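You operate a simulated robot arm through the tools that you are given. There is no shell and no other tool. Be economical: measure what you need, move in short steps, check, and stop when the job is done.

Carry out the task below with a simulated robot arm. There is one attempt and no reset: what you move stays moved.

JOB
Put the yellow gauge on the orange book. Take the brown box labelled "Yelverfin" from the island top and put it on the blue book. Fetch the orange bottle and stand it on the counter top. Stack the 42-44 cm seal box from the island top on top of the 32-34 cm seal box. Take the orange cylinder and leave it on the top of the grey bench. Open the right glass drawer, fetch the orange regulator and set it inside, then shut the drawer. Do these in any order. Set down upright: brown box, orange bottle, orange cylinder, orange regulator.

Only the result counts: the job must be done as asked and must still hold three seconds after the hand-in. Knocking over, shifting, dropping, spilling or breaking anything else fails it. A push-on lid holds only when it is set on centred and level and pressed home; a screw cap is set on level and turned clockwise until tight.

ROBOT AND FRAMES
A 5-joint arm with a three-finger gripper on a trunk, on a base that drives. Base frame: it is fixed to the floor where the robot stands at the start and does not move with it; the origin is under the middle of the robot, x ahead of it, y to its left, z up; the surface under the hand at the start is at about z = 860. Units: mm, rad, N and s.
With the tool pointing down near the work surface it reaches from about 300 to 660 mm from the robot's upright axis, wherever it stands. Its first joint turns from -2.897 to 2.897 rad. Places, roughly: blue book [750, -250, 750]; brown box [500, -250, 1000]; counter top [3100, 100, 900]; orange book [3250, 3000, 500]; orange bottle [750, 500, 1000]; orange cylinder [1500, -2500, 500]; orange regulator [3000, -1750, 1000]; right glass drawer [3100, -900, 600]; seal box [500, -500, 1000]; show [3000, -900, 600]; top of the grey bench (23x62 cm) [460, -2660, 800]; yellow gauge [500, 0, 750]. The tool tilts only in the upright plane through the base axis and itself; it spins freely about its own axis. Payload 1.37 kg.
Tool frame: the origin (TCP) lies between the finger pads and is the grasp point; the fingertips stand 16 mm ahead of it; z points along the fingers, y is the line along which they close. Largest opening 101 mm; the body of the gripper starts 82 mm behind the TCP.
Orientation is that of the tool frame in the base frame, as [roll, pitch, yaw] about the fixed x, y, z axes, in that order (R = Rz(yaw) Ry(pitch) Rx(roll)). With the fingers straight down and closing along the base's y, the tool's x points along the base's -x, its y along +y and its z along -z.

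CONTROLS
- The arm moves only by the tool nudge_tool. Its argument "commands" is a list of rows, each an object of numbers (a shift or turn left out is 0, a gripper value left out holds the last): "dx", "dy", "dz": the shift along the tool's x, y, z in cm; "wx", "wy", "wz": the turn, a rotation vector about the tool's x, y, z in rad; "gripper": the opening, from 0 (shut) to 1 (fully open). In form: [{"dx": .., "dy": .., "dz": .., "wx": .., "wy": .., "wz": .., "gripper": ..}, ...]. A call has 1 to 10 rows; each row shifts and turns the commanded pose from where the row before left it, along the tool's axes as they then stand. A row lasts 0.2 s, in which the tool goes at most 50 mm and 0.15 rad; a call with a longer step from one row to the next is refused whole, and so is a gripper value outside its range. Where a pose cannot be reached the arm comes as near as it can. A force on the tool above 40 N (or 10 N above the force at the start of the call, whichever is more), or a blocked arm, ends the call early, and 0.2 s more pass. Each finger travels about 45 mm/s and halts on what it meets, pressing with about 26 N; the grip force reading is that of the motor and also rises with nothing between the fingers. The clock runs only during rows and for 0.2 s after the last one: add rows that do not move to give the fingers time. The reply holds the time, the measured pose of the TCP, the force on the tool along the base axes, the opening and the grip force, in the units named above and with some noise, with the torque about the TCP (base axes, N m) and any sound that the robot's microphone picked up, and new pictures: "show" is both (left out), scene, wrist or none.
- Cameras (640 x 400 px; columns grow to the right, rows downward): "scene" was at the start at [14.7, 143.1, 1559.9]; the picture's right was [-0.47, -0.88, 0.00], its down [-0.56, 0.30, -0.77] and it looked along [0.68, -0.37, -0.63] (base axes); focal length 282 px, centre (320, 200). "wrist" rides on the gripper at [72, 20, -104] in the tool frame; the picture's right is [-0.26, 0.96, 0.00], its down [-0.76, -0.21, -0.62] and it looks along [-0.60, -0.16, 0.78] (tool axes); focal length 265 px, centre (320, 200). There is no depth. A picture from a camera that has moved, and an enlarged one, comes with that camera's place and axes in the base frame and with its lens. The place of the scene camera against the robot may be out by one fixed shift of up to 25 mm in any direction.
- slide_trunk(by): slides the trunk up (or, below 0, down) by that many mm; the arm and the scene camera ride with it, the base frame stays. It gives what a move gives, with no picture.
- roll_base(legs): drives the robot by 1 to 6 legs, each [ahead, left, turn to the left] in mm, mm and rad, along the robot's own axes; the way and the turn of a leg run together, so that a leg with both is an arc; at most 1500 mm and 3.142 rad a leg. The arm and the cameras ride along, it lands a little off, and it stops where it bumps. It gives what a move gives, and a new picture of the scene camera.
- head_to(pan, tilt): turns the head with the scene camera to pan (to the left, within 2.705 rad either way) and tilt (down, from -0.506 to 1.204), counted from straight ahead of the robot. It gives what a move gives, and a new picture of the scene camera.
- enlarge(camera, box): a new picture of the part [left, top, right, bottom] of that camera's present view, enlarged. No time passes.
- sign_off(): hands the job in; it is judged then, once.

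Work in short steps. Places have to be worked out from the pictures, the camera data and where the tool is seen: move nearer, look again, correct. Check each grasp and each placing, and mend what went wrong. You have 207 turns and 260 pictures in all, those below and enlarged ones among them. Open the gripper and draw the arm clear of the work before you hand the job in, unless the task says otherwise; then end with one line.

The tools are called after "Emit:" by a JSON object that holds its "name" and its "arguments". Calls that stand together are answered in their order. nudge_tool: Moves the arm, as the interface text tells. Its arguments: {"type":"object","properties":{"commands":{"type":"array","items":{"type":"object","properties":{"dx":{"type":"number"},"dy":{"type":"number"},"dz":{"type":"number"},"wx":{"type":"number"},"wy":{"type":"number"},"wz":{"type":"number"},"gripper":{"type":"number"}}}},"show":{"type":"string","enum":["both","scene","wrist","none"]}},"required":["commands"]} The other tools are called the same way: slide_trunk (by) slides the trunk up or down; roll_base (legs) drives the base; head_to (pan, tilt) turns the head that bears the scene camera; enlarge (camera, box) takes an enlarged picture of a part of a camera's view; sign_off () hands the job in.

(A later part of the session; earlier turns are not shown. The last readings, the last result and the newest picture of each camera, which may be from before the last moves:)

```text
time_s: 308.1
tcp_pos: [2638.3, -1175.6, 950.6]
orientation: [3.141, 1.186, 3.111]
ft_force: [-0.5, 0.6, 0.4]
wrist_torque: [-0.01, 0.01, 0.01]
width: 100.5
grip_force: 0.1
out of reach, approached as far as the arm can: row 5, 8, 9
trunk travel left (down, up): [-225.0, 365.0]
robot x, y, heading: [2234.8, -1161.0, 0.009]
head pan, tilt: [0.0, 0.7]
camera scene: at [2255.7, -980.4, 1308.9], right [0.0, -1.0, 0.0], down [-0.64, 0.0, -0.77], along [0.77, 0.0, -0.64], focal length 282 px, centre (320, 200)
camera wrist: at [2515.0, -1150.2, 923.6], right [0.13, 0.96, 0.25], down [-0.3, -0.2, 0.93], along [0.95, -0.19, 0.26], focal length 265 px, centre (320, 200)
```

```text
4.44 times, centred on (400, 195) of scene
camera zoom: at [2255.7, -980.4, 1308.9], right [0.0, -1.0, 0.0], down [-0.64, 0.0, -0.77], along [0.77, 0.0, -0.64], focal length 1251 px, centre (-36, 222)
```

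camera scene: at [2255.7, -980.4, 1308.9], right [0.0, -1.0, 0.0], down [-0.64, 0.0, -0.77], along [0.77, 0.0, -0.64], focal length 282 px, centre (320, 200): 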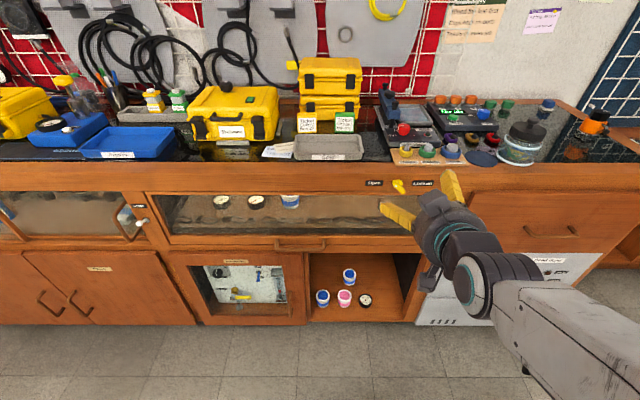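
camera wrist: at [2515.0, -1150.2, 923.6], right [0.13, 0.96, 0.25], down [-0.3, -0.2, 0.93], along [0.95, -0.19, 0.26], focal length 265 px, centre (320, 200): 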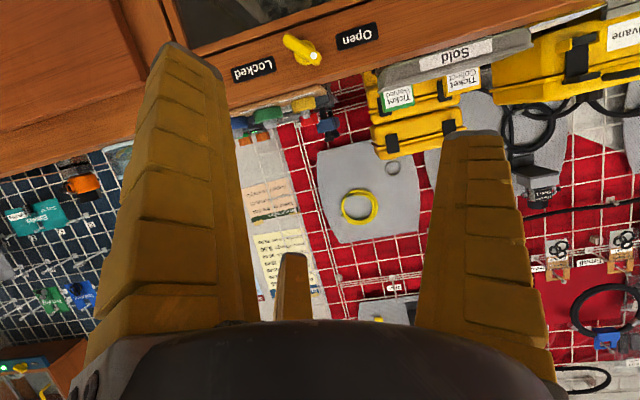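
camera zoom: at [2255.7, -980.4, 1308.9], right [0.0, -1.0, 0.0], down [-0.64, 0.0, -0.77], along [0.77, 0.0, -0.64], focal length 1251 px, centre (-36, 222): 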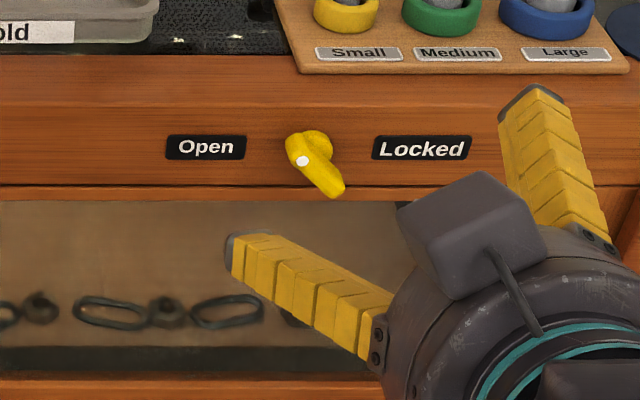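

The white-dotted end of the knob points towards "Open", so I take it as unlocked. Triangulated, the handle bar is at about (2792,-930,697). I lower the trunk, shift left in front of the handle and spin one finger to the top.

Emit:
{"name": "slide_trunk", "arguments": {"by": -220}}

Emit:
{"name": "roll_base", "arguments": {"legs": [[0, 245, 0]]}}

Emit:
{"name": "nudge_tool", "arguments": {"commands": [{"wz": -0.131}, {"wz": -0.131}, {"wz": -0.131}, {"wz": -0.131, "gripper": 0.7}, {}]}}

```text
time_s: 310.4
tcp_pos: [2638.3, -1174.7, 732.4]
orientation: [-3.141, 1.183, 3.11]
ft_force: [0.5, -0.4, -0.4]
wrist_torque: [0.0, 0.01, 0.0]
width: 100.4
grip_force: 0.1
trunk travel left (down, up): [-5.0, 585.0]
robot x, y, heading: [2229.7, -1161.3, 0.008]
head pan, tilt: [0.0, 0.7]
```

```text
time_s: 312.2
tcp_pos: [2636.0, -936.2, 731.1]
orientation: [3.141, 1.185, 3.106]
ft_force: [-0.2, 0.2, 0.1]
wrist_torque: [-0.04, -0.04, 0.0]
width: 100.6
grip_force: 0.1
trunk travel left (down, up): [-5.0, 585.0]
robot x, y, heading: [2230.5, -923.5, -0.001]
head pan, tilt: [0.0, 0.7]
camera scene: at [2255.8, -740.5, 1088.9], right [0.0, -1.0, 0.0], down [-0.64, 0.0, -0.77], along [0.77, 0.0, -0.64], focal length 282 px, centre (320, 200)
```

scene: 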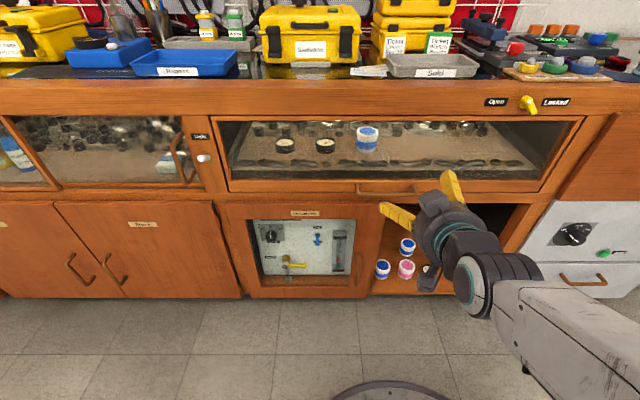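

```text
time_s: 313.4
tcp_pos: [2637.0, -935.5, 731.7]
orientation: [-2.255, 0.928, -2.182]
ft_force: [0.1, 0.6, 0.2]
wrist_torque: [0.03, -0.03, 0.0]
width: 73.5
grip_force: 1.9
trunk travel left (down, up): [-5.0, 585.0]
robot x, y, heading: [2233.2, -925.1, -0.007]
head pan, tilt: [0.0, 0.7]
camera scene: at [2255.8, -740.5, 1088.9], right [0.0, -1.0, 0.0], down [-0.64, 0.0, -0.77], along [0.77, 0.0, -0.64], focal length 282 px, centre (320, 200)
camera wrist: at [2513.3, -949.5, 703.4], right [-0.06, 0.97, -0.24], down [-0.28, 0.21, 0.94], along [0.96, 0.13, 0.26], focal length 265 px, centre (320, 200)
```

scene: 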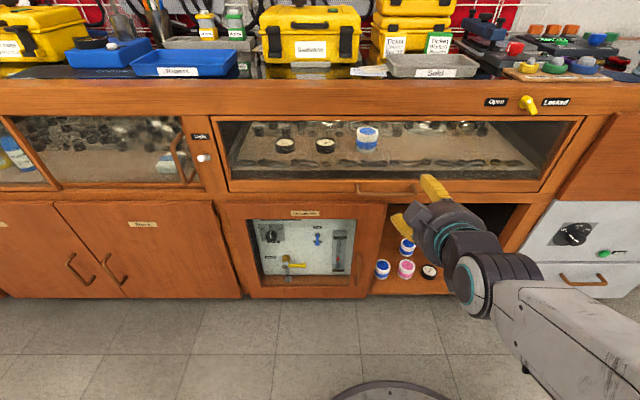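
wrist: 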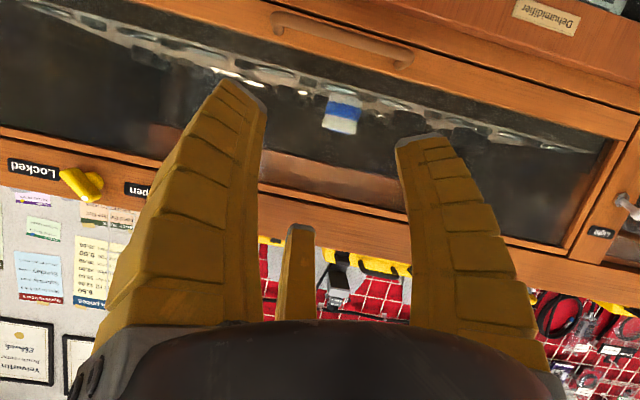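

Estimates of the handle put it at x≈2830–2890, z≈600–645. I zoom for precision, then advance 80 mm to triangulate with the (exact) wrist camera.

Emit:
{"name": "enlarge", "arguments": {"camera": "wrist", "box": [240, 0, 440, 100]}}

Emit:
{"name": "roll_base", "arguments": {"legs": [[80, 0, 0]]}}

Emit:
{"name": "enlarge", "arguments": {"camera": "wrist", "box": [240, 0, 440, 100]}}

```text
3.20 times, centred on (340, 50) of wrist
camera zoom: at [2513.3, -949.5, 703.4], right [-0.06, 0.97, -0.24], down [-0.28, 0.21, 0.94], along [0.96, 0.13, 0.26], focal length 849 px, centre (256, 680)
```

zoom: 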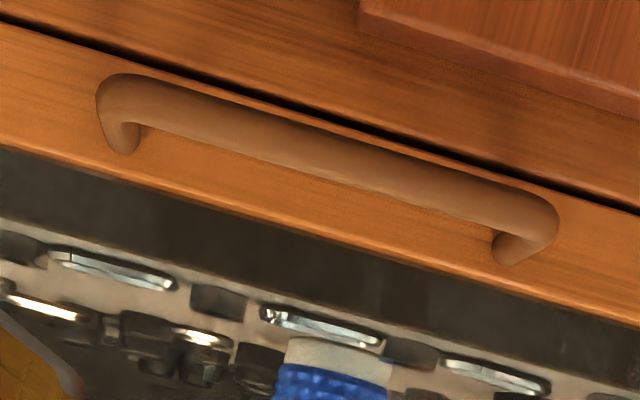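

```text
time_s: 314.5
tcp_pos: [2718.7, -935.8, 731.4]
orientation: [-2.255, 0.93, -2.183]
ft_force: [-0.3, -0.5, 0.1]
wrist_torque: [0.0, -0.01, -0.01]
width: 73.3
grip_force: 2.0
trunk travel left (down, up): [-5.0, 585.0]
robot x, y, heading: [2314.3, -923.7, 0.001]
head pan, tilt: [0.0, 0.7]
camera scene: at [2337.5, -740.5, 1088.9], right [0.0, -1.0, 0.0], down [-0.64, 0.0, -0.77], along [0.77, 0.0, -0.64], focal length 282 px, centre (320, 200)
```

scene: 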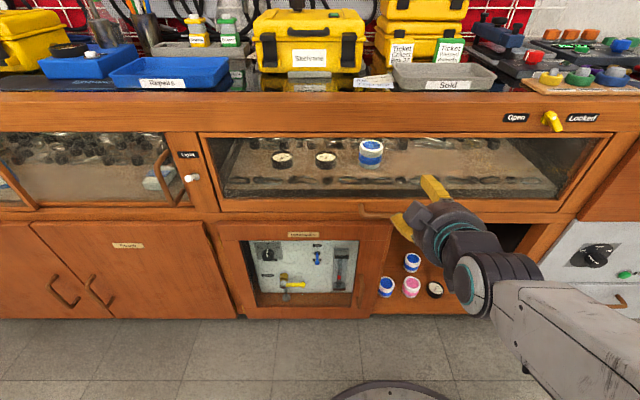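

```text
3.20 times, centred on (340, 50) of wrist
camera zoom: at [2595.0, -949.5, 703.4], right [-0.06, 0.97, -0.23], down [-0.28, 0.21, 0.94], along [0.96, 0.12, 0.26], focal length 849 px, centre (256, 680)
```

zoom: 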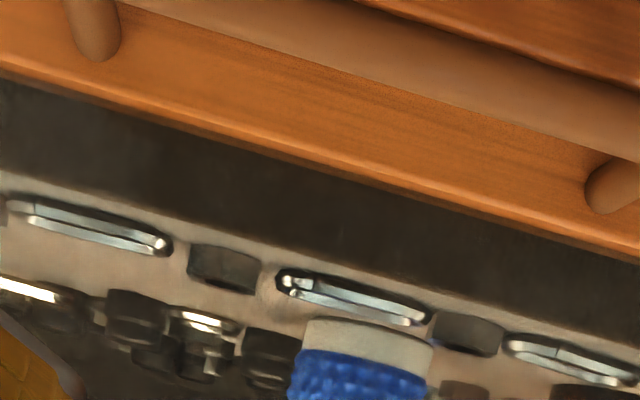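

Drawer face is at x≈2870, the bar at about (2838, -921, 605) with ends at y -998 and -844. I lower the tool to that height and shift the base left 12 mm.

Emit:
{"name": "nudge_tool", "arguments": {"commands": [{"dx": 3.4, "dy": 1.95, "dz": 1.57}, {"dx": 3.4, "dy": 1.95, "dz": 1.57}, {"dx": 3.3, "dy": 1.94, "dz": 1.57}, {}]}}

Emit:
{"name": "roll_base", "arguments": {"legs": [[0, 14, 0]]}}

```text
time_s: 315.5
tcp_pos: [2781.9, -937.4, 676.6]
orientation: [-2.256, 0.928, -2.186]
ft_force: [0.0, 0.1, -0.2]
wrist_torque: [-0.01, -0.02, 0.02]
width: 73.5
grip_force: 2.5
out of reach, approached as far as the arm can: row 1, 2, 3
trunk travel left (down, up): [-5.0, 585.0]
robot x, y, heading: [2315.0, -921.0, 0.001]
head pan, tilt: [0.0, 0.7]
camera scene: at [2337.5, -740.5, 1088.9], right [0.0, -1.0, 0.0], down [-0.64, 0.0, -0.77], along [0.77, 0.0, -0.64], focal length 282 px, centre (320, 200)
camera wrist: at [2658.3, -951.8, 648.9], right [-0.06, 0.97, -0.23], down [-0.28, 0.21, 0.94], along [0.96, 0.12, 0.26], focal length 265 px, centre (320, 200)
```

scene: 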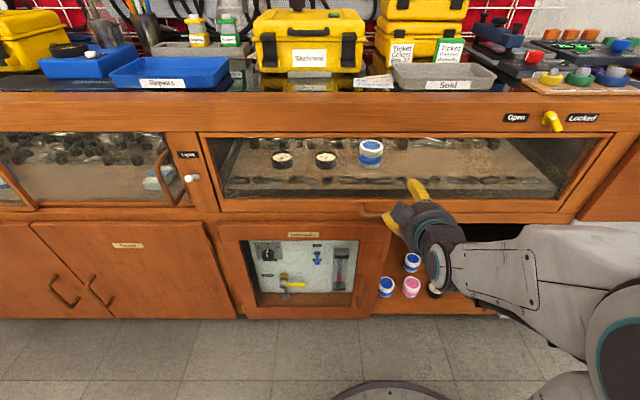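
wrist: 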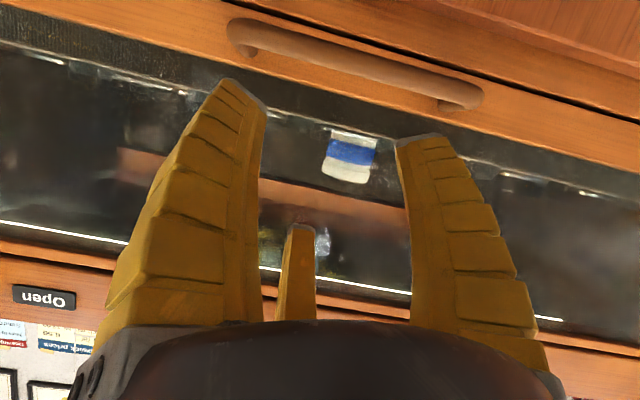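

```text
time_s: 316.3
tcp_pos: [2782.5, -923.2, 677.0]
orientation: [-2.255, 0.928, -2.186]
ft_force: [-0.7, -0.3, 0.6]
wrist_torque: [-0.02, 0.0, 0.02]
width: 73.4
grip_force: 2.0
trunk travel left (down, up): [-5.0, 585.0]
robot x, y, heading: [2311.1, -911.2, -0.006]
head pan, tilt: [0.0, 0.7]
camera scene: at [2337.5, -726.3, 1088.9], right [0.0, -1.0, 0.0], down [-0.64, 0.0, -0.76], along [0.76, 0.0, -0.64], focal length 282 px, centre (320, 200)
```

scene: 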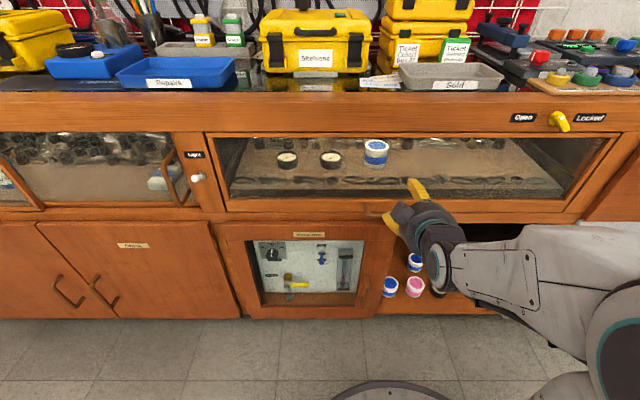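

The arm can't hold that tilt so low at this radius. I back the base 70 mm and try extending further forward and down.

Emit:
{"name": "roll_base", "arguments": {"legs": [[-90, 0, 0.006]]}}

Emit:
{"name": "nudge_tool", "arguments": {"commands": [{"dz": 3.7, "dx": -1.3, "dy": -0.75}, {"dz": 3.7, "dx": -1.3, "dy": -0.75}, {}], "show": "none"}}

```text
time_s: 317.4
tcp_pos: [2690.9, -920.8, 677.7]
orientation: [-2.256, 0.928, -2.179]
ft_force: [0.1, -0.4, 0.2]
wrist_torque: [-0.01, 0.02, 0.0]
width: 73.4
grip_force: 2.2
trunk travel left (down, up): [-5.0, 585.0]
robot x, y, heading: [2222.1, -911.4, 0.007]
head pan, tilt: [0.0, 0.7]
camera scene: at [2245.7, -726.4, 1088.9], right [0.01, -1.0, 0.0], down [-0.64, 0.0, -0.76], along [0.76, 0.0, -0.64], focal length 282 px, centre (320, 200)
```

scene: 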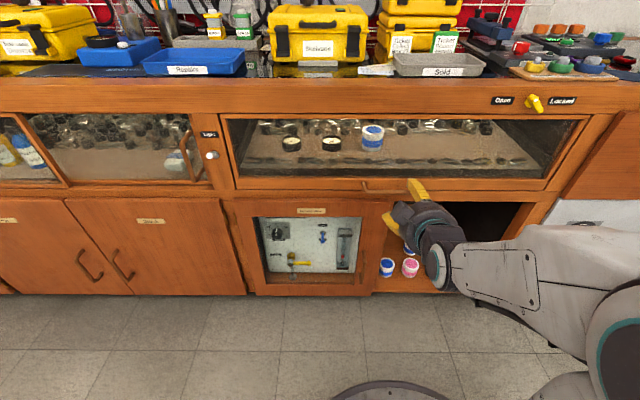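

```text
time_s: 318.2
tcp_pos: [2769.3, -924.6, 676.3]
orientation: [-2.258, 0.928, -2.181]
ft_force: [0.3, 0.3, -0.2]
wrist_torque: [0.01, 0.01, 0.03]
width: 73.5
grip_force: 2.2
trunk travel left (down, up): [-5.0, 585.0]
robot x, y, heading: [2222.8, -914.3, 0.011]
head pan, tilt: [0.0, 0.7]
```

Now at radius 547. I try lowering 70 mm here.

Emit:
{"name": "nudge_tool", "arguments": {"commands": [{"dz": 1.3, "dx": 2.8, "dy": 1.62}, {"dz": 1.3, "dx": 2.8, "dy": 1.62}, {}], "show": "scene"}}

```text
time_s: 319.0
tcp_pos: [2769.1, -923.6, 606.7]
orientation: [-2.256, 0.931, -2.177]
ft_force: [1.4, -0.2, 0.6]
wrist_torque: [0.0, 0.0, -0.03]
width: 73.4
grip_force: 1.3
trunk travel left (down, up): [-5.0, 585.0]
robot x, y, heading: [2219.4, -908.3, 0.01]
head pan, tilt: [0.0, 0.7]
camera scene: at [2245.6, -726.4, 1088.9], right [0.01, -1.0, 0.0], down [-0.64, 0.0, -0.76], along [0.76, 0.0, -0.64], focal length 282 px, centre (320, 200)
```

scene: 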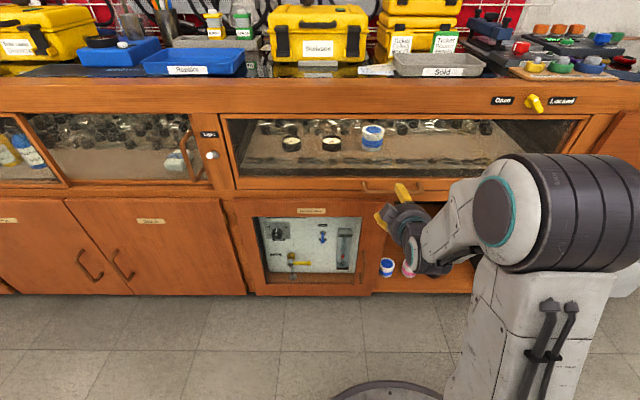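

Reached z 607. I check the bar alignment with the wrist camera.

Emit:
{"name": "nudge_tool", "arguments": {"commands": [{}], "show": "wrist"}}

```text
time_s: 319.4
tcp_pos: [2768.4, -922.7, 606.2]
orientation: [-2.258, 0.93, -2.18]
ft_force: [0.1, 0.4, 0.5]
wrist_torque: [0.02, -0.02, 0.02]
width: 73.5
grip_force: 1.8
trunk travel left (down, up): [-5.0, 585.0]
robot x, y, heading: [2222.5, -908.9, 0.006]
head pan, tilt: [0.0, 0.7]
camera wrist: at [2645.3, -937.6, 578.4], right [-0.07, 0.97, -0.23], down [-0.28, 0.21, 0.94], along [0.96, 0.13, 0.26], focal length 265 px, centre (320, 200)
```

wrist: 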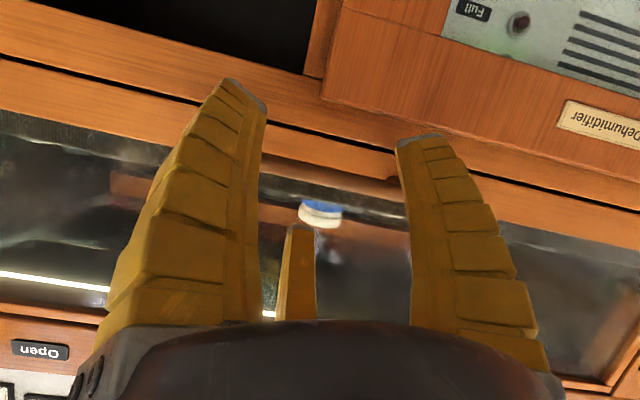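

Emit:
{"name": "enlarge", "arguments": {"camera": "wrist", "box": [240, 90, 420, 230]}}

```text
2.86 times, centred on (330, 160) of wrist
camera zoom: at [2645.3, -937.6, 578.4], right [-0.07, 0.97, -0.23], down [-0.28, 0.21, 0.94], along [0.96, 0.13, 0.26], focal length 758 px, centre (291, 314)
```

zoom: 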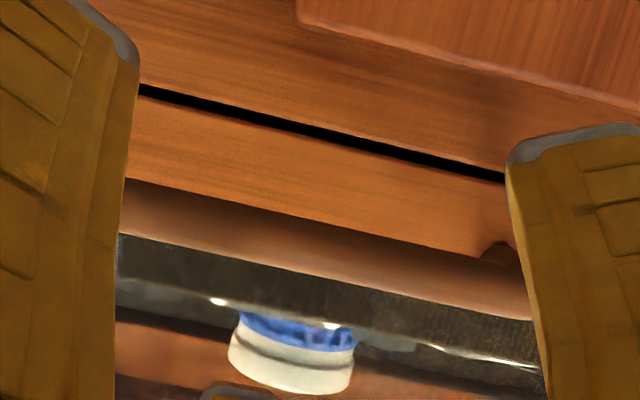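

The bar is triangulated at x≈2825, z≈609. I raise 25 mm so the tool axis passes through the bar, then advance along the axis.

Emit:
{"name": "nudge_tool", "arguments": {"commands": [{"dz": -0.95, "dx": -2.05, "dy": -1.18}, {}, {"dz": 3}, {"dz": 3}, {}], "show": "wrist"}}

```text
time_s: 320.6
tcp_pos: [2825.8, -925.2, 608.4]
orientation: [-2.257, 0.927, -2.178]
ft_force: [0.2, -0.2, 0.1]
wrist_torque: [0.03, -0.03, 0.0]
width: 73.4
grip_force: 2.1
trunk travel left (down, up): [-5.0, 585.0]
robot x, y, heading: [2224.0, -907.1, 0.006]
head pan, tilt: [0.0, 0.7]
camera wrist: at [2702.2, -939.5, 580.0], right [-0.07, 0.97, -0.23], down [-0.28, 0.21, 0.94], along [0.96, 0.13, 0.26], focal length 265 px, centre (320, 200)
```

wrist: 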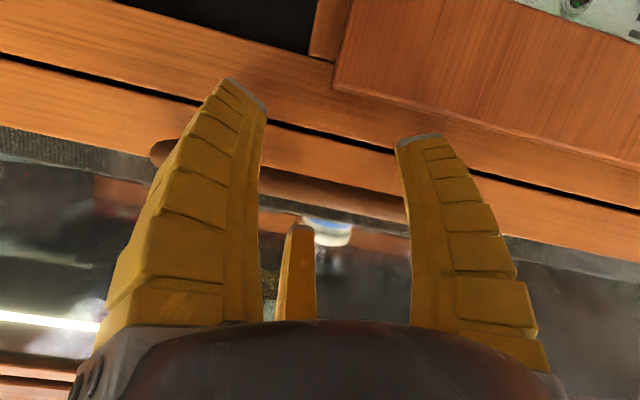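

Perfectly straddling: two fingers below, one above the bar. I close on the bar.

Emit:
{"name": "nudge_tool", "arguments": {"commands": [{"gripper": 0.4}, {}, {}, {"gripper": 0.15}, {}, {}, {"gripper": 0.05}, {}, {}], "show": "wrist"}}

```text
time_s: 322.6
tcp_pos: [2825.8, -922.9, 605.0]
orientation: [-2.267, 0.926, -2.186]
ft_force: [-3.2, 8.7, -16.7]
wrist_torque: [-0.14, -0.01, 0.11]
width: 15.2
grip_force: 27.9
trunk travel left (down, up): [-5.0, 585.0]
robot x, y, heading: [2221.8, -908.5, 0.005]
head pan, tilt: [0.0, 0.7]
camera wrist: at [2701.5, -938.6, 577.9], right [-0.07, 0.97, -0.23], down [-0.27, 0.21, 0.94], along [0.96, 0.13, 0.25], focal length 265 px, centre (320, 200)
```

wrist: 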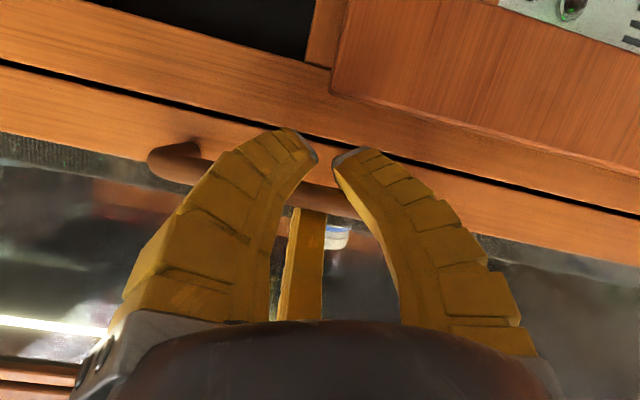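

The bar is gripped. I pull by driving the base back.

Emit:
{"name": "roll_base", "arguments": {"legs": [[-60, 0, 0]]}}

```text
time_s: 323.5
tcp_pos: [2765.8, -923.8, 604.7]
orientation: [-2.268, 0.924, -2.186]
ft_force: [1.3, 17.8, -20.9]
wrist_torque: [-0.19, -0.08, 0.14]
width: 15.1
grip_force: 27.4
trunk travel left (down, up): [-5.0, 585.0]
robot x, y, heading: [2163.2, -915.0, 0.008]
head pan, tilt: [0.0, 0.7]
camera scene: at [2187.8, -725.6, 1088.6], right [0.01, -1.0, 0.0], down [-0.65, -0.01, -0.76], along [0.76, 0.0, -0.65], focal length 282 px, centre (320, 200)
```

scene: 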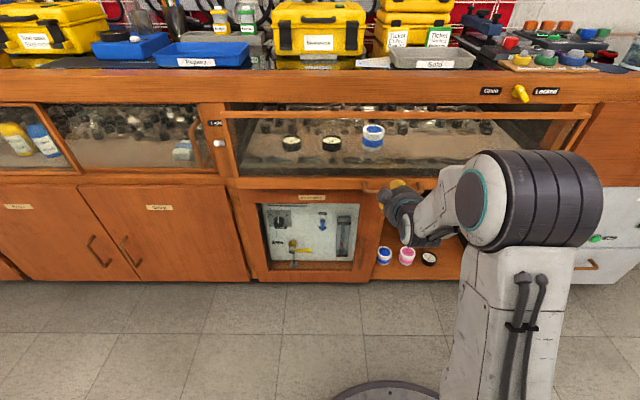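

The drawer opens. I pull another 200 mm.

Emit:
{"name": "roll_base", "arguments": {"legs": [[-120, 0, 0], [-90, 0, 0]]}}

```text
time_s: 325.5
tcp_pos: [2554.0, -924.2, 605.3]
orientation: [-2.267, 0.923, -2.184]
ft_force: [0.8, 25.4, -11.9]
wrist_torque: [-0.21, -0.01, 0.11]
width: 15.1
grip_force: 28.5
trunk travel left (down, up): [-5.0, 585.0]
robot x, y, heading: [1952.0, -909.9, 0.006]
head pan, tilt: [0.0, 0.7]
camera scene: at [1975.4, -726.1, 1088.5], right [0.0, -1.0, 0.0], down [-0.64, 0.0, -0.76], along [0.76, 0.0, -0.64], focal length 282 px, centre (320, 200)
```

scene: 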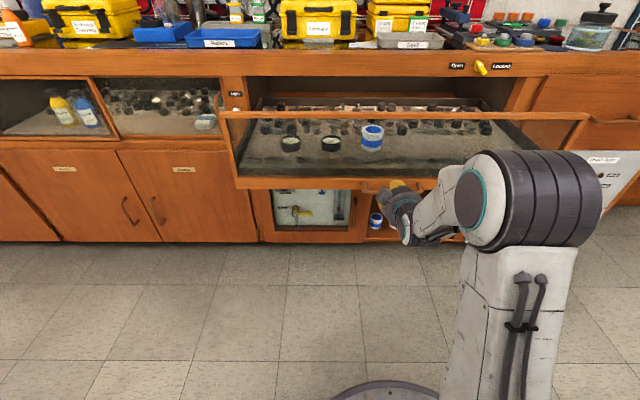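

The drawer is out 270 mm. I pull 60 mm more for clearance, then release and withdraw.

Emit:
{"name": "roll_base", "arguments": {"legs": [[-60, 0, 0]]}}

Emit:
{"name": "nudge_tool", "arguments": {"commands": [{"gripper": 0.4}, {}, {}, {"gripper": 0.75}, {}, {}], "show": "none"}}

Emit:
{"name": "roll_base", "arguments": {"legs": [[-120, 0, 0]]}}

```text
time_s: 326.5
tcp_pos: [2493.9, -925.0, 604.7]
orientation: [-2.268, 0.926, -2.187]
ft_force: [-0.4, 0.0, 1.1]
wrist_torque: [-0.01, 0.05, -0.02]
width: 11.3
grip_force: 4.0
trunk travel left (down, up): [-5.0, 585.0]
robot x, y, heading: [1893.0, -914.6, 0.006]
head pan, tilt: [0.0, 0.7]
camera scene: at [1914.9, -728.0, 1088.9], right [0.01, -1.0, 0.0], down [-0.64, 0.0, -0.76], along [0.76, 0.0, -0.64], focal length 282 px, centre (320, 200)
```

scene: 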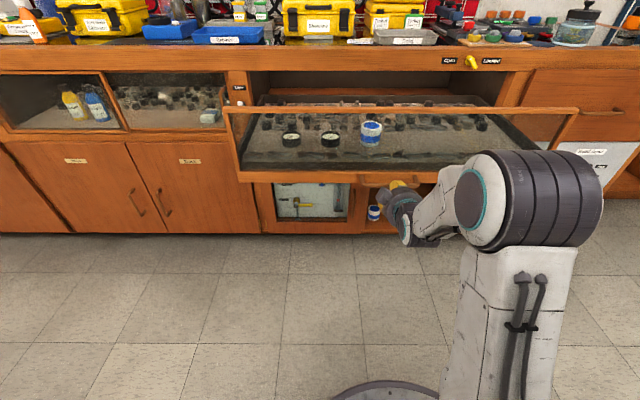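

```text
time_s: 327.9
tcp_pos: [2493.9, -924.6, 605.1]
orientation: [-2.27, 0.925, -2.188]
ft_force: [0.0, 0.4, 0.4]
wrist_torque: [-0.01, 0.01, 0.0]
width: 78.3
grip_force: 2.2
trunk travel left (down, up): [-5.0, 585.0]
robot x, y, heading: [1889.9, -910.9, 0.005]
head pan, tilt: [0.0, 0.7]
```

```text
time_s: 329.1
tcp_pos: [2373.4, -926.7, 605.6]
orientation: [-2.268, 0.925, -2.188]
ft_force: [-0.5, -0.6, 0.6]
wrist_torque: [0.01, -0.01, 0.02]
width: 78.0
grip_force: 2.2
trunk travel left (down, up): [-5.0, 585.0]
robot x, y, heading: [1768.2, -911.7, 0.001]
head pan, tilt: [0.0, 0.7]
camera scene: at [1794.0, -728.6, 1088.9], right [0.0, -1.0, 0.0], down [-0.64, 0.0, -0.76], along [0.76, 0.0, -0.64], focal length 282 px, centre (320, 200)
```

scene: 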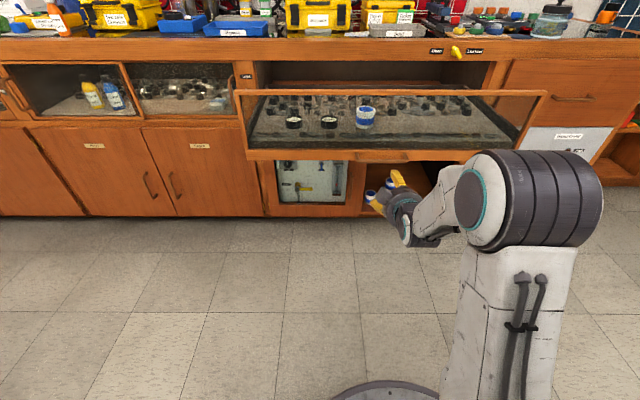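

The drawer is open (it reached its stop). I restore the arm posture and trunk and go for the regulator.

Emit:
{"name": "slide_trunk", "arguments": {"by": 400}}

Emit:
{"name": "nudge_tool", "arguments": {"commands": [{"wz": 0.131}, {"wz": 0.131}, {"wz": 0.131}, {"wz": 0.131}, {"wy": 0.148}, {"wy": 0.148}, {"wy": 0.148}, {"wy": 0.148}, {"wy": 0.148}, {"wy": 0.148}], "show": "none"}}

Emit:
{"name": "nudge_tool", "arguments": {"commands": [{"wy": 0.148}, {"wy": 0.148}, {"dz": -4, "gripper": 1.0}, {"dz": -4, "dx": 3}, {"dz": -4, "dx": 3}, {"dx": 4}, {"dx": 4}, {"dx": 4}, {"dx": 4}], "show": "none"}}

Emit:
{"name": "roll_base", "arguments": {"legs": [[0, -890, 0], [650, 0, 0]]}}

```text
time_s: 332.9
tcp_pos: [2371.0, -925.2, 1005.8]
orientation: [-2.269, 0.924, -2.188]
ft_force: [-0.7, 1.0, -0.4]
wrist_torque: [-0.01, -0.02, -0.03]
width: 78.2
grip_force: 1.8
trunk travel left (down, up): [-405.0, 185.0]
robot x, y, heading: [1770.0, -912.7, 0.0]
head pan, tilt: [0.0, 0.7]
```

```text
time_s: 335.1
tcp_pos: [2372.6, -927.4, 1004.4]
orientation: [3.141, 0.284, 3.115]
ft_force: [-0.7, 0.2, -0.8]
wrist_torque: [-0.01, 0.01, 0.0]
width: 78.3
grip_force: 2.2
trunk travel left (down, up): [-405.0, 185.0]
robot x, y, heading: [1769.7, -911.8, 0.0]
head pan, tilt: [0.0, 0.7]
```

```text
time_s: 337.1
tcp_pos: [2162.8, -921.3, 1109.1]
orientation: [-3.141, -0.008, 3.115]
ft_force: [-0.2, 0.3, -0.4]
wrist_torque: [0.01, -0.05, -0.02]
width: 100.9
grip_force: 0.1
out of reach, approached as far as the arm can: row 3, 4
trunk travel left (down, up): [-405.0, 185.0]
robot x, y, heading: [1770.5, -916.1, 0.005]
head pan, tilt: [0.0, 0.7]
```

```text
time_s: 345.0
tcp_pos: [2815.6, -1799.7, 1107.9]
orientation: [3.141, -0.012, 3.109]
ft_force: [-0.7, -0.3, 0.4]
wrist_torque: [0.03, 0.01, -0.02]
width: 100.7
grip_force: 0.0
trunk travel left (down, up): [-405.0, 185.0]
robot x, y, heading: [2417.6, -1786.4, -0.0]
head pan, tilt: [0.0, 0.7]
camera scene: at [2445.3, -1605.8, 1488.9], right [0.0, -1.0, 0.0], down [-0.64, 0.0, -0.76], along [0.76, 0.0, -0.64], focal length 282 px, centre (320, 200)
```

scene: 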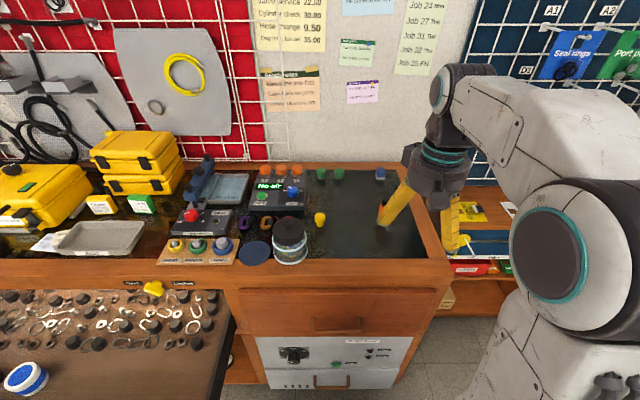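

I view the regulator with the wrist camera.

Emit:
{"name": "nudge_tool", "arguments": {"commands": [{}], "show": "wrist"}}

Emit:
{"name": "enlarge", "arguments": {"camera": "wrist", "box": [240, 80, 440, 240]}}

```text
time_s: 345.4
tcp_pos: [2814.4, -1799.6, 1107.6]
orientation: [-3.141, -0.011, 3.11]
ft_force: [0.7, -0.5, -0.2]
wrist_torque: [0.02, 0.01, -0.01]
width: 100.6
grip_force: 0.1
trunk travel left (down, up): [-405.0, 185.0]
robot x, y, heading: [2421.0, -1787.8, -0.003]
head pan, tilt: [0.0, 0.7]
camera wrist: at [2745.5, -1776.8, 1212.5], right [0.3, 0.96, 0.0], down [0.76, -0.23, 0.61], along [0.58, -0.18, -0.79], focal length 265 px, centre (320, 200)
```

wrist: 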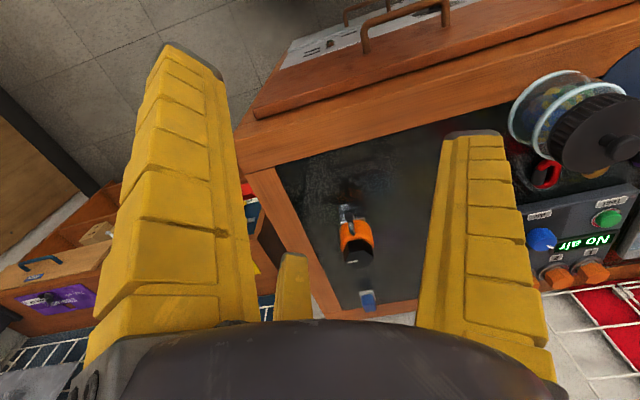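

```text
2.50 times, centred on (340, 160) of wrist
camera zoom: at [2745.5, -1776.8, 1212.5], right [0.3, 0.96, 0.0], down [0.76, -0.23, 0.61], along [0.58, -0.18, -0.79], focal length 664 px, centre (270, 300)
```

zoom: 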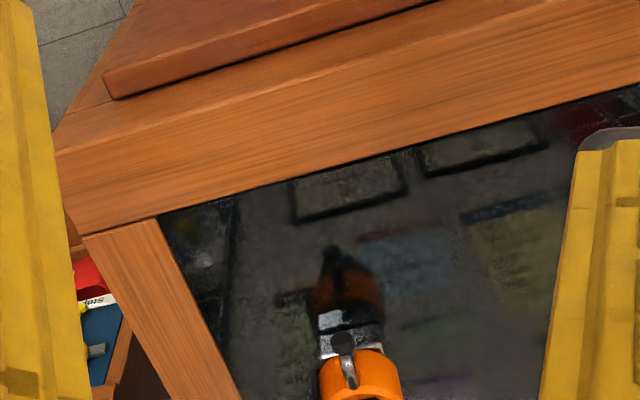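

Regulator at about (3042,-1816). I move closer and above it for a final look.

Emit:
{"name": "roll_base", "arguments": {"legs": [[60, 0, 0]]}}

Emit:
{"name": "nudge_tool", "arguments": {"commands": [{"dx": -4.1, "dy": -0.27}, {"dx": -4.1, "dy": -0.27}, {"dx": -4.1, "dy": -0.27}, {"dx": -4.1, "dy": -0.27}, {"dz": 3}, {"dz": 3}, {}], "show": "wrist"}}

```text
time_s: 346.3
tcp_pos: [2876.1, -1800.3, 1108.4]
orientation: [3.142, -0.012, 3.111]
ft_force: [0.2, 0.0, -0.7]
wrist_torque: [0.0, 0.04, -0.02]
width: 100.6
grip_force: 0.0
trunk travel left (down, up): [-405.0, 185.0]
robot x, y, heading: [2479.6, -1792.5, -0.004]
head pan, tilt: [0.0, 0.7]
camera scene: at [2506.7, -1605.9, 1488.9], right [0.0, -1.0, 0.0], down [-0.64, 0.0, -0.76], along [0.76, 0.0, -0.64], focal length 282 px, centre (320, 200)
```

scene: 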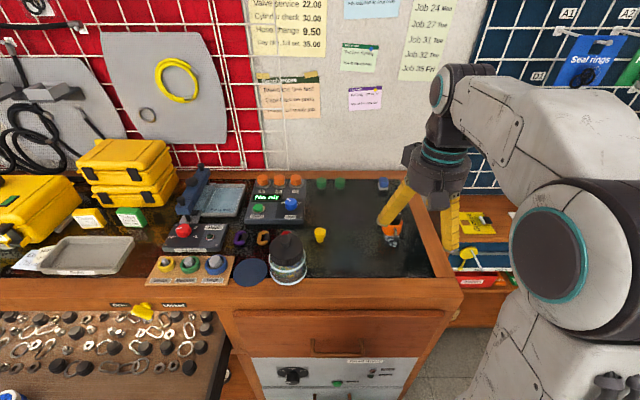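

```text
time_s: 347.9
tcp_pos: [3040.4, -1815.8, 1044.8]
orientation: [-3.14, -0.01, 3.111]
ft_force: [0.8, -0.3, -0.2]
wrist_torque: [0.0, 0.03, 0.0]
width: 100.5
grip_force: 0.0
trunk travel left (down, up): [-405.0, 185.0]
robot x, y, heading: [2480.4, -1792.5, -0.001]
head pan, tilt: [0.0, 0.7]
camera wrist: at [2970.7, -1791.8, 1150.0], right [0.3, 0.96, 0.0], down [0.76, -0.23, 0.61], along [0.58, -0.18, -0.79], focal length 265 px, centre (320, 200)
```

wrist: 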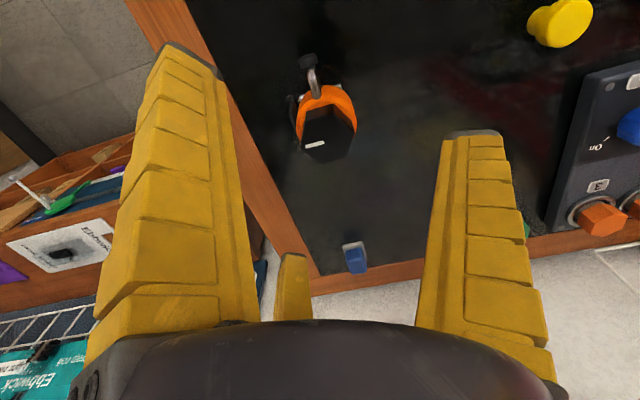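

Body centre ≈ (3055,-1811), with a lever protruding towards -x. I rotate the tool +0.70 so the lever sits between two fingers, centre it, and descend partway.

Emit:
{"name": "nudge_tool", "arguments": {"commands": [{"dx": -1.44, "dy": 0.53}, {"wz": -0.14}, {"wz": -0.14}, {"wz": -0.14}, {"wz": -0.14}, {"wz": -0.14, "gripper": 0.85}, {"dz": 4}, {"dz": 2}, {}], "show": "wrist"}}

```text
time_s: 349.9
tcp_pos: [3053.9, -1812.4, 984.6]
orientation: [3.134, -0.01, -2.473]
ft_force: [0.5, 0.0, -0.3]
wrist_torque: [-0.03, -0.04, -0.03]
width: 87.4
grip_force: 1.2
trunk travel left (down, up): [-405.0, 185.0]
robot x, y, heading: [2480.8, -1790.8, -0.002]
head pan, tilt: [0.0, 0.7]
camera wrist: at [2987.0, -1840.2, 1090.1], right [-0.39, 0.92, 0.0], down [0.73, 0.31, 0.61], along [0.56, 0.24, -0.79], focal length 265 px, centre (320, 200)
```

wrist: 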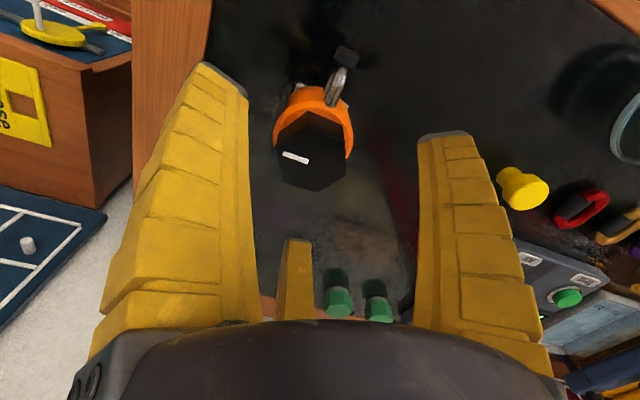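

Well centred (3–4 mm off). I correct, descend to z≈913 and close gently.

Emit:
{"name": "nudge_tool", "arguments": {"commands": [{"dx": 0.4}, {"dz": 4}, {"dz": 3.1}, {"gripper": 0.65}, {}, {"gripper": 0.5}, {}, {"gripper": 0.4}, {}, {}], "show": "wrist"}}

```text
time_s: 352.1
tcp_pos: [3048.9, -1813.8, 914.2]
orientation: [3.135, -0.005, -2.472]
ft_force: [6.0, 2.3, 3.2]
wrist_torque: [-0.02, -0.06, 0.07]
width: 54.4
grip_force: 11.2
trunk travel left (down, up): [-405.0, 185.0]
robot x, y, heading: [2481.3, -1790.1, -0.003]
head pan, tilt: [0.0, 0.7]
camera wrist: at [2982.1, -1841.6, 1019.3], right [-0.39, 0.92, 0.0], down [0.73, 0.31, 0.61], along [0.56, 0.24, -0.79], focal length 265 px, centre (320, 200)
```

wrist: 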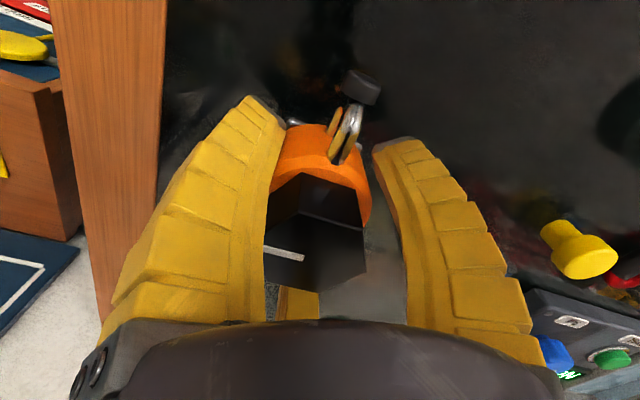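

Contact starts. I tighten the grip.

Emit:
{"name": "nudge_tool", "arguments": {"commands": [{"gripper": 0.3}, {}, {}, {"gripper": 0.2}, {}, {}], "show": "wrist"}}

```text
time_s: 353.5
tcp_pos: [3049.3, -1812.6, 914.4]
orientation: [3.134, -0.009, -2.472]
ft_force: [1.9, 1.0, 1.2]
wrist_torque: [-0.05, 0.0, 0.07]
width: 53.6
grip_force: 25.7
trunk travel left (down, up): [-405.0, 185.0]
robot x, y, heading: [2481.8, -1789.4, 0.002]
head pan, tilt: [0.0, 0.7]
camera wrist: at [2981.8, -1841.8, 1019.1], right [-0.39, 0.92, 0.0], down [0.73, 0.31, 0.61], along [0.56, 0.24, -0.79], focal length 265 px, centre (320, 200)
```

wrist: 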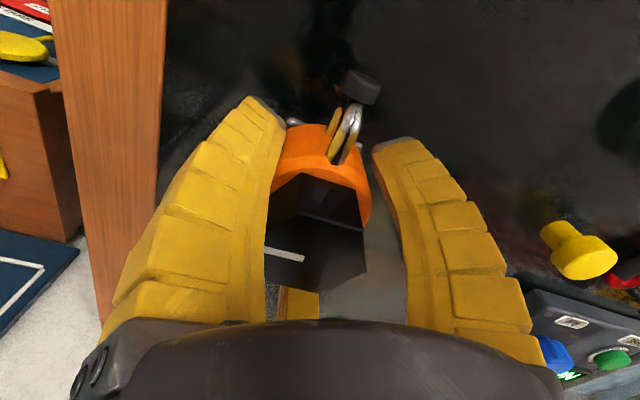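

I lift and retract, checking the hold.

Emit:
{"name": "nudge_tool", "arguments": {"commands": [{"dz": -1}, {"dz": -3}, {"dz": -4}, {"dz": -4}, {"dz": -4}, {"dx": 3.8, "dy": 3.0}, {"dx": 3.8, "dy": 3.0}, {"dx": 3.8, "dy": 3.0}, {}], "show": "wrist"}}

```text
time_s: 355.5
tcp_pos: [2907.0, -1812.7, 1076.9]
orientation: [3.134, -0.007, -2.473]
ft_force: [-0.4, 0.0, -5.6]
wrist_torque: [0.0, -0.02, 0.02]
width: 53.6
grip_force: 25.7
trunk travel left (down, up): [-405.0, 185.0]
robot x, y, heading: [2481.3, -1789.8, 0.002]
head pan, tilt: [0.0, 0.7]
camera wrist: at [2839.8, -1841.0, 1180.5], right [-0.39, 0.92, 0.0], down [0.73, 0.31, 0.61], along [0.56, 0.24, -0.79], focal length 265 px, centre (320, 200)
```

wrist: 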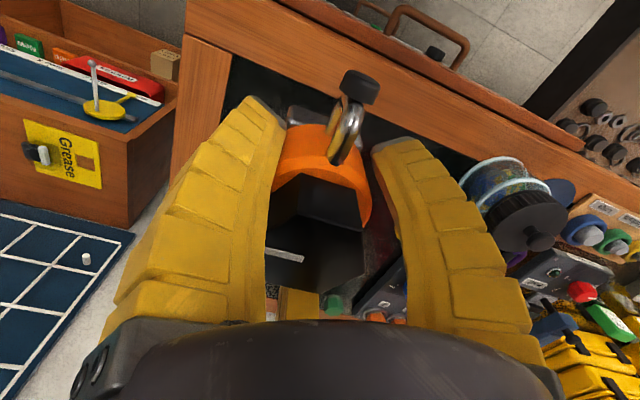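

Held firmly. I back out and drive to the open drawer.

Emit:
{"name": "roll_base", "arguments": {"legs": [[-400, 0, 0], [0, 640, 0], [60, 0, 0]]}}

Emit:
{"name": "head_to", "arguments": {"pan": 0.0, "tilt": 0.85}}

```text
time_s: 361.8
tcp_pos: [2576.2, -1175.6, 1075.4]
orientation: [3.131, -0.01, -2.483]
ft_force: [-0.3, -0.6, -5.8]
wrist_torque: [0.07, 0.05, -0.02]
width: 53.0
grip_force: 25.1
trunk travel left (down, up): [-405.0, 185.0]
robot x, y, heading: [2150.3, -1145.9, -0.009]
head pan, tilt: [0.0, 0.7]
camera scene: at [2177.6, -964.7, 1488.9], right [-0.01, -1.0, 0.0], down [-0.64, 0.01, -0.76], along [0.76, -0.01, -0.64], focal length 282 px, centre (320, 200)
```

scene: 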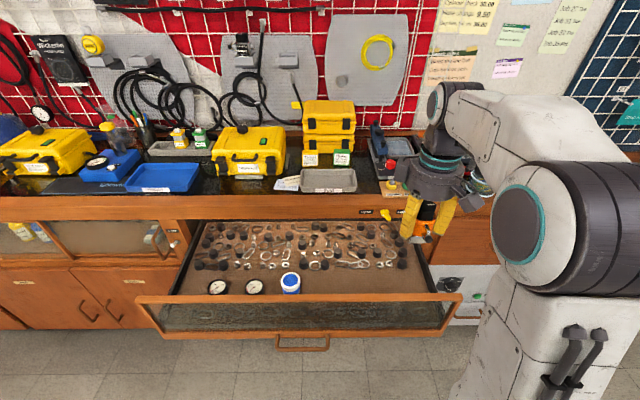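

```text
time_s: 362.5
tcp_pos: [2575.9, -1175.0, 1076.2]
orientation: [3.131, -0.008, -2.482]
ft_force: [0.2, 0.0, -5.1]
wrist_torque: [0.01, -0.03, 0.02]
width: 52.6
grip_force: 25.5
trunk travel left (down, up): [-405.0, 185.0]
robot x, y, heading: [2147.3, -1146.2, -0.013]
head pan, tilt: [0.0, 0.85]
camera scene: at [2169.8, -964.6, 1476.7], right [-0.01, -1.0, 0.0], down [-0.75, 0.01, -0.66], along [0.66, -0.01, -0.75], focal length 282 px, centre (320, 200)
```

scene: 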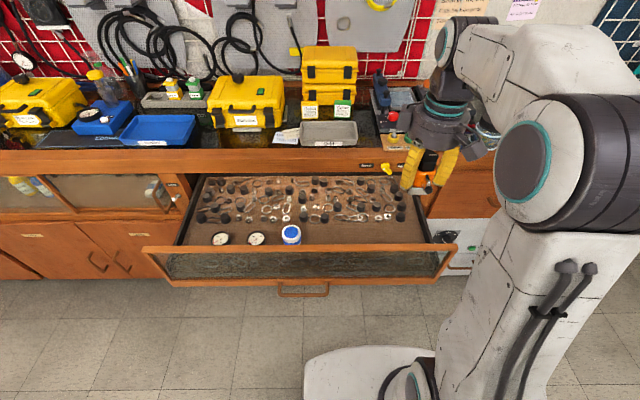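

The front strip of the drawer floor is clear. I move over (2708,-1110) and lower with the trunk.

Emit:
{"name": "nudge_tool", "arguments": {"commands": [{"dx": -3.6, "dy": -0.74}, {"dx": -3.6, "dy": -0.74}, {"dx": -3.6, "dy": -0.74}, {"dx": -3.6, "dy": -0.74}, {}], "show": "none"}}

Emit:
{"name": "slide_trunk", "arguments": {"by": -240}}

Emit:
{"name": "nudge_tool", "arguments": {"commands": [{}]}}

```text
time_s: 363.7
tcp_pos: [2708.5, -1111.3, 1072.0]
orientation: [3.135, -0.009, -2.484]
ft_force: [0.6, -0.2, -4.7]
wrist_torque: [0.0, 0.0, 0.02]
width: 53.0
grip_force: 24.7
trunk travel left (down, up): [-405.0, 185.0]
robot x, y, heading: [2149.9, -1146.7, -0.01]
head pan, tilt: [0.0, 0.85]
```

```text
time_s: 366.2
tcp_pos: [2708.1, -1111.7, 833.0]
orientation: [3.135, -0.01, -2.482]
ft_force: [0.0, -0.1, -5.7]
wrist_torque: [0.0, -0.01, 0.02]
width: 52.4
grip_force: 24.8
trunk travel left (down, up): [-165.0, 425.0]
robot x, y, heading: [2148.3, -1146.6, -0.009]
head pan, tilt: [0.0, 0.85]
```

```text
time_s: 366.6
tcp_pos: [2708.2, -1112.2, 833.1]
orientation: [3.135, -0.011, -2.482]
ft_force: [0.4, 0.5, -5.1]
wrist_torque: [0.0, 0.01, -0.06]
width: 52.3
grip_force: 24.8
trunk travel left (down, up): [-165.0, 425.0]
robot x, y, heading: [2148.9, -1149.1, -0.012]
head pan, tilt: [0.0, 0.85]
camera scene: at [2169.8, -964.6, 1236.6], right [-0.01, -1.0, 0.0], down [-0.75, 0.01, -0.66], along [0.66, -0.01, -0.75], focal length 282 px, centre (320, 200)
camera wrist: at [2641.0, -1138.7, 937.5], right [-0.38, 0.92, 0.0], down [0.73, 0.3, 0.61], along [0.56, 0.24, -0.79], focal length 265 px, centre (320, 200)
```

scene: 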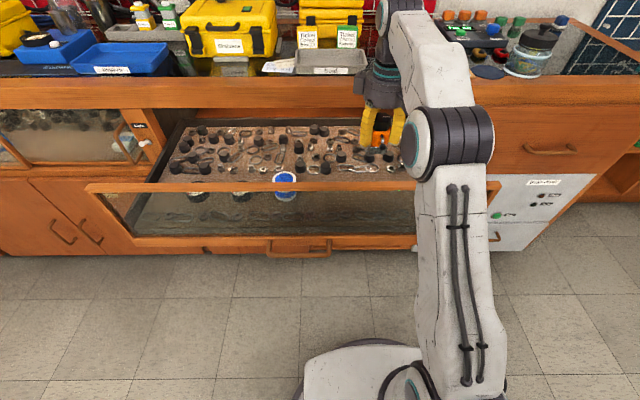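
wrist: 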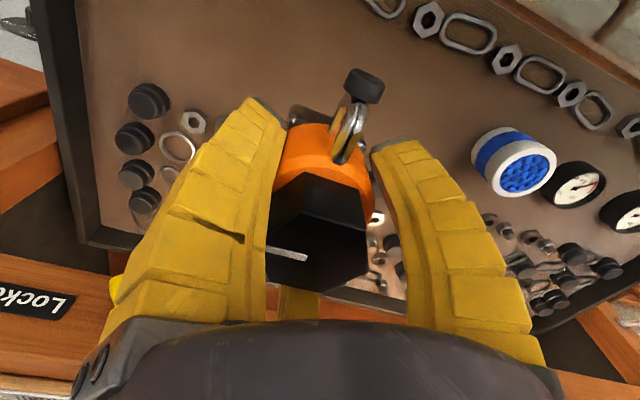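

The landing spot is clear. I lower 125 mm by trunk, then in small steps until contact.

Emit:
{"name": "slide_trunk", "arguments": {"by": -125}}

Emit:
{"name": "nudge_tool", "arguments": {"commands": [{"dz": 0.5}, {"dz": 0.5}, {"dz": 0.5}, {}], "show": "wrist"}}

```text
time_s: 368.1
tcp_pos: [2708.5, -1112.0, 708.3]
orientation: [3.134, -0.009, -2.484]
ft_force: [-0.1, 0.7, -4.8]
wrist_torque: [0.02, -0.03, -0.01]
width: 52.2
grip_force: 24.6
trunk travel left (down, up): [-40.0, 550.0]
robot x, y, heading: [2149.2, -1149.0, -0.013]
head pan, tilt: [0.0, 0.85]
```

```text
time_s: 369.1
tcp_pos: [2707.1, -1111.6, 692.6]
orientation: [3.136, -0.009, -2.482]
ft_force: [0.3, 0.3, -5.5]
wrist_torque: [0.04, -0.02, -0.01]
width: 52.3
grip_force: 24.3
trunk travel left (down, up): [-40.0, 550.0]
robot x, y, heading: [2149.6, -1146.7, -0.011]
head pan, tilt: [0.0, 0.85]
camera wrist: at [2640.7, -1138.4, 797.3], right [-0.38, 0.92, 0.0], down [0.73, 0.3, 0.61], along [0.56, 0.24, -0.79], focal length 265 px, centre (320, 200)
```

wrist: 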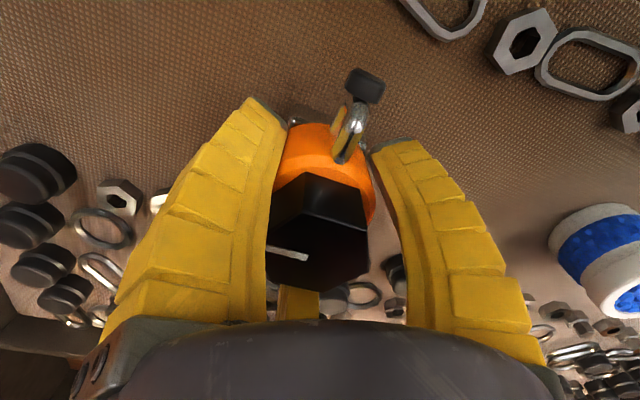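

Emit:
{"name": "nudge_tool", "arguments": {"commands": [{"dz": 0.5}, {"dz": 0.5}, {"dz": 0.4}, {"dz": 0.4}, {}], "show": "none"}}

```text
time_s: 370.3
tcp_pos: [2707.5, -1111.7, 680.1]
orientation: [3.141, 0.001, -2.484]
ft_force: [8.2, -3.7, 35.8]
wrist_torque: [-0.56, -0.48, 0.02]
width: 62.8
grip_force: 25.8
trunk travel left (down, up): [-40.0, 550.0]
robot x, y, heading: [2150.7, -1145.3, -0.009]
head pan, tilt: [0.0, 0.85]
```

Firm contact with the floor; I relieve 5 mm and look.

Emit:
{"name": "nudge_tool", "arguments": {"commands": [{"dz": -0.3}, {}, {}], "show": "wrist"}}

```text
time_s: 371.1
tcp_pos: [2707.8, -1112.5, 681.1]
orientation: [-3.142, 0.0, -2.485]
ft_force: [9.6, -4.4, 32.2]
wrist_torque: [-0.26, -0.29, 0.11]
width: 60.5
grip_force: 25.9
trunk travel left (down, up): [-40.0, 550.0]
robot x, y, heading: [2147.8, -1148.2, -0.01]
head pan, tilt: [0.0, 0.85]
camera wrist: at [2639.8, -1139.5, 785.5], right [-0.38, 0.92, 0.0], down [0.73, 0.3, 0.62], along [0.57, 0.24, -0.78], focal length 265 px, centre (320, 200)
```

wrist: 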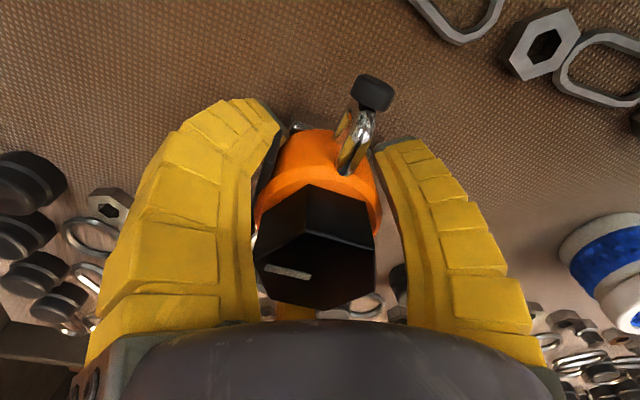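

Emit:
{"name": "nudge_tool", "arguments": {"commands": [{"dz": -0.3}, {"dz": -0.3}, {}], "show": "wrist"}}

```text
time_s: 371.9
tcp_pos: [2707.1, -1113.0, 685.0]
orientation: [3.139, -0.004, -2.483]
ft_force: [11.9, -7.9, 23.6]
wrist_torque: [-0.09, -0.2, 0.07]
width: 54.0
grip_force: 24.2
trunk travel left (down, up): [-40.0, 550.0]
robot x, y, heading: [2152.3, -1150.4, -0.01]
head pan, tilt: [0.0, 0.85]
camera wrist: at [2640.4, -1139.5, 789.9], right [-0.38, 0.92, 0.0], down [0.73, 0.3, 0.62], along [0.57, 0.24, -0.79], focal length 265 px, centre (320, 200)
```

wrist: 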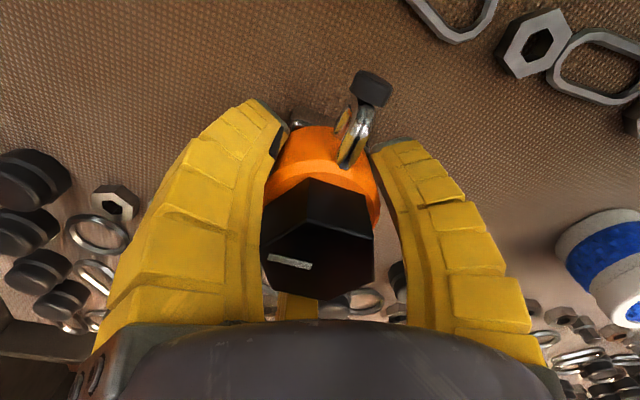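

Emit:
{"name": "nudge_tool", "arguments": {"commands": [{"dz": -0.25}, {"dz": -0.25}, {}], "show": "none"}}

```text
time_s: 372.7
tcp_pos: [2707.1, -1111.4, 686.1]
orientation: [3.133, -0.013, -2.482]
ft_force: [4.3, -4.5, 2.6]
wrist_torque: [-0.01, -0.06, 0.0]
width: 49.7
grip_force: 26.4
trunk travel left (down, up): [-40.0, 550.0]
robot x, y, heading: [2146.2, -1147.1, -0.014]
head pan, tilt: [0.0, 0.85]
```

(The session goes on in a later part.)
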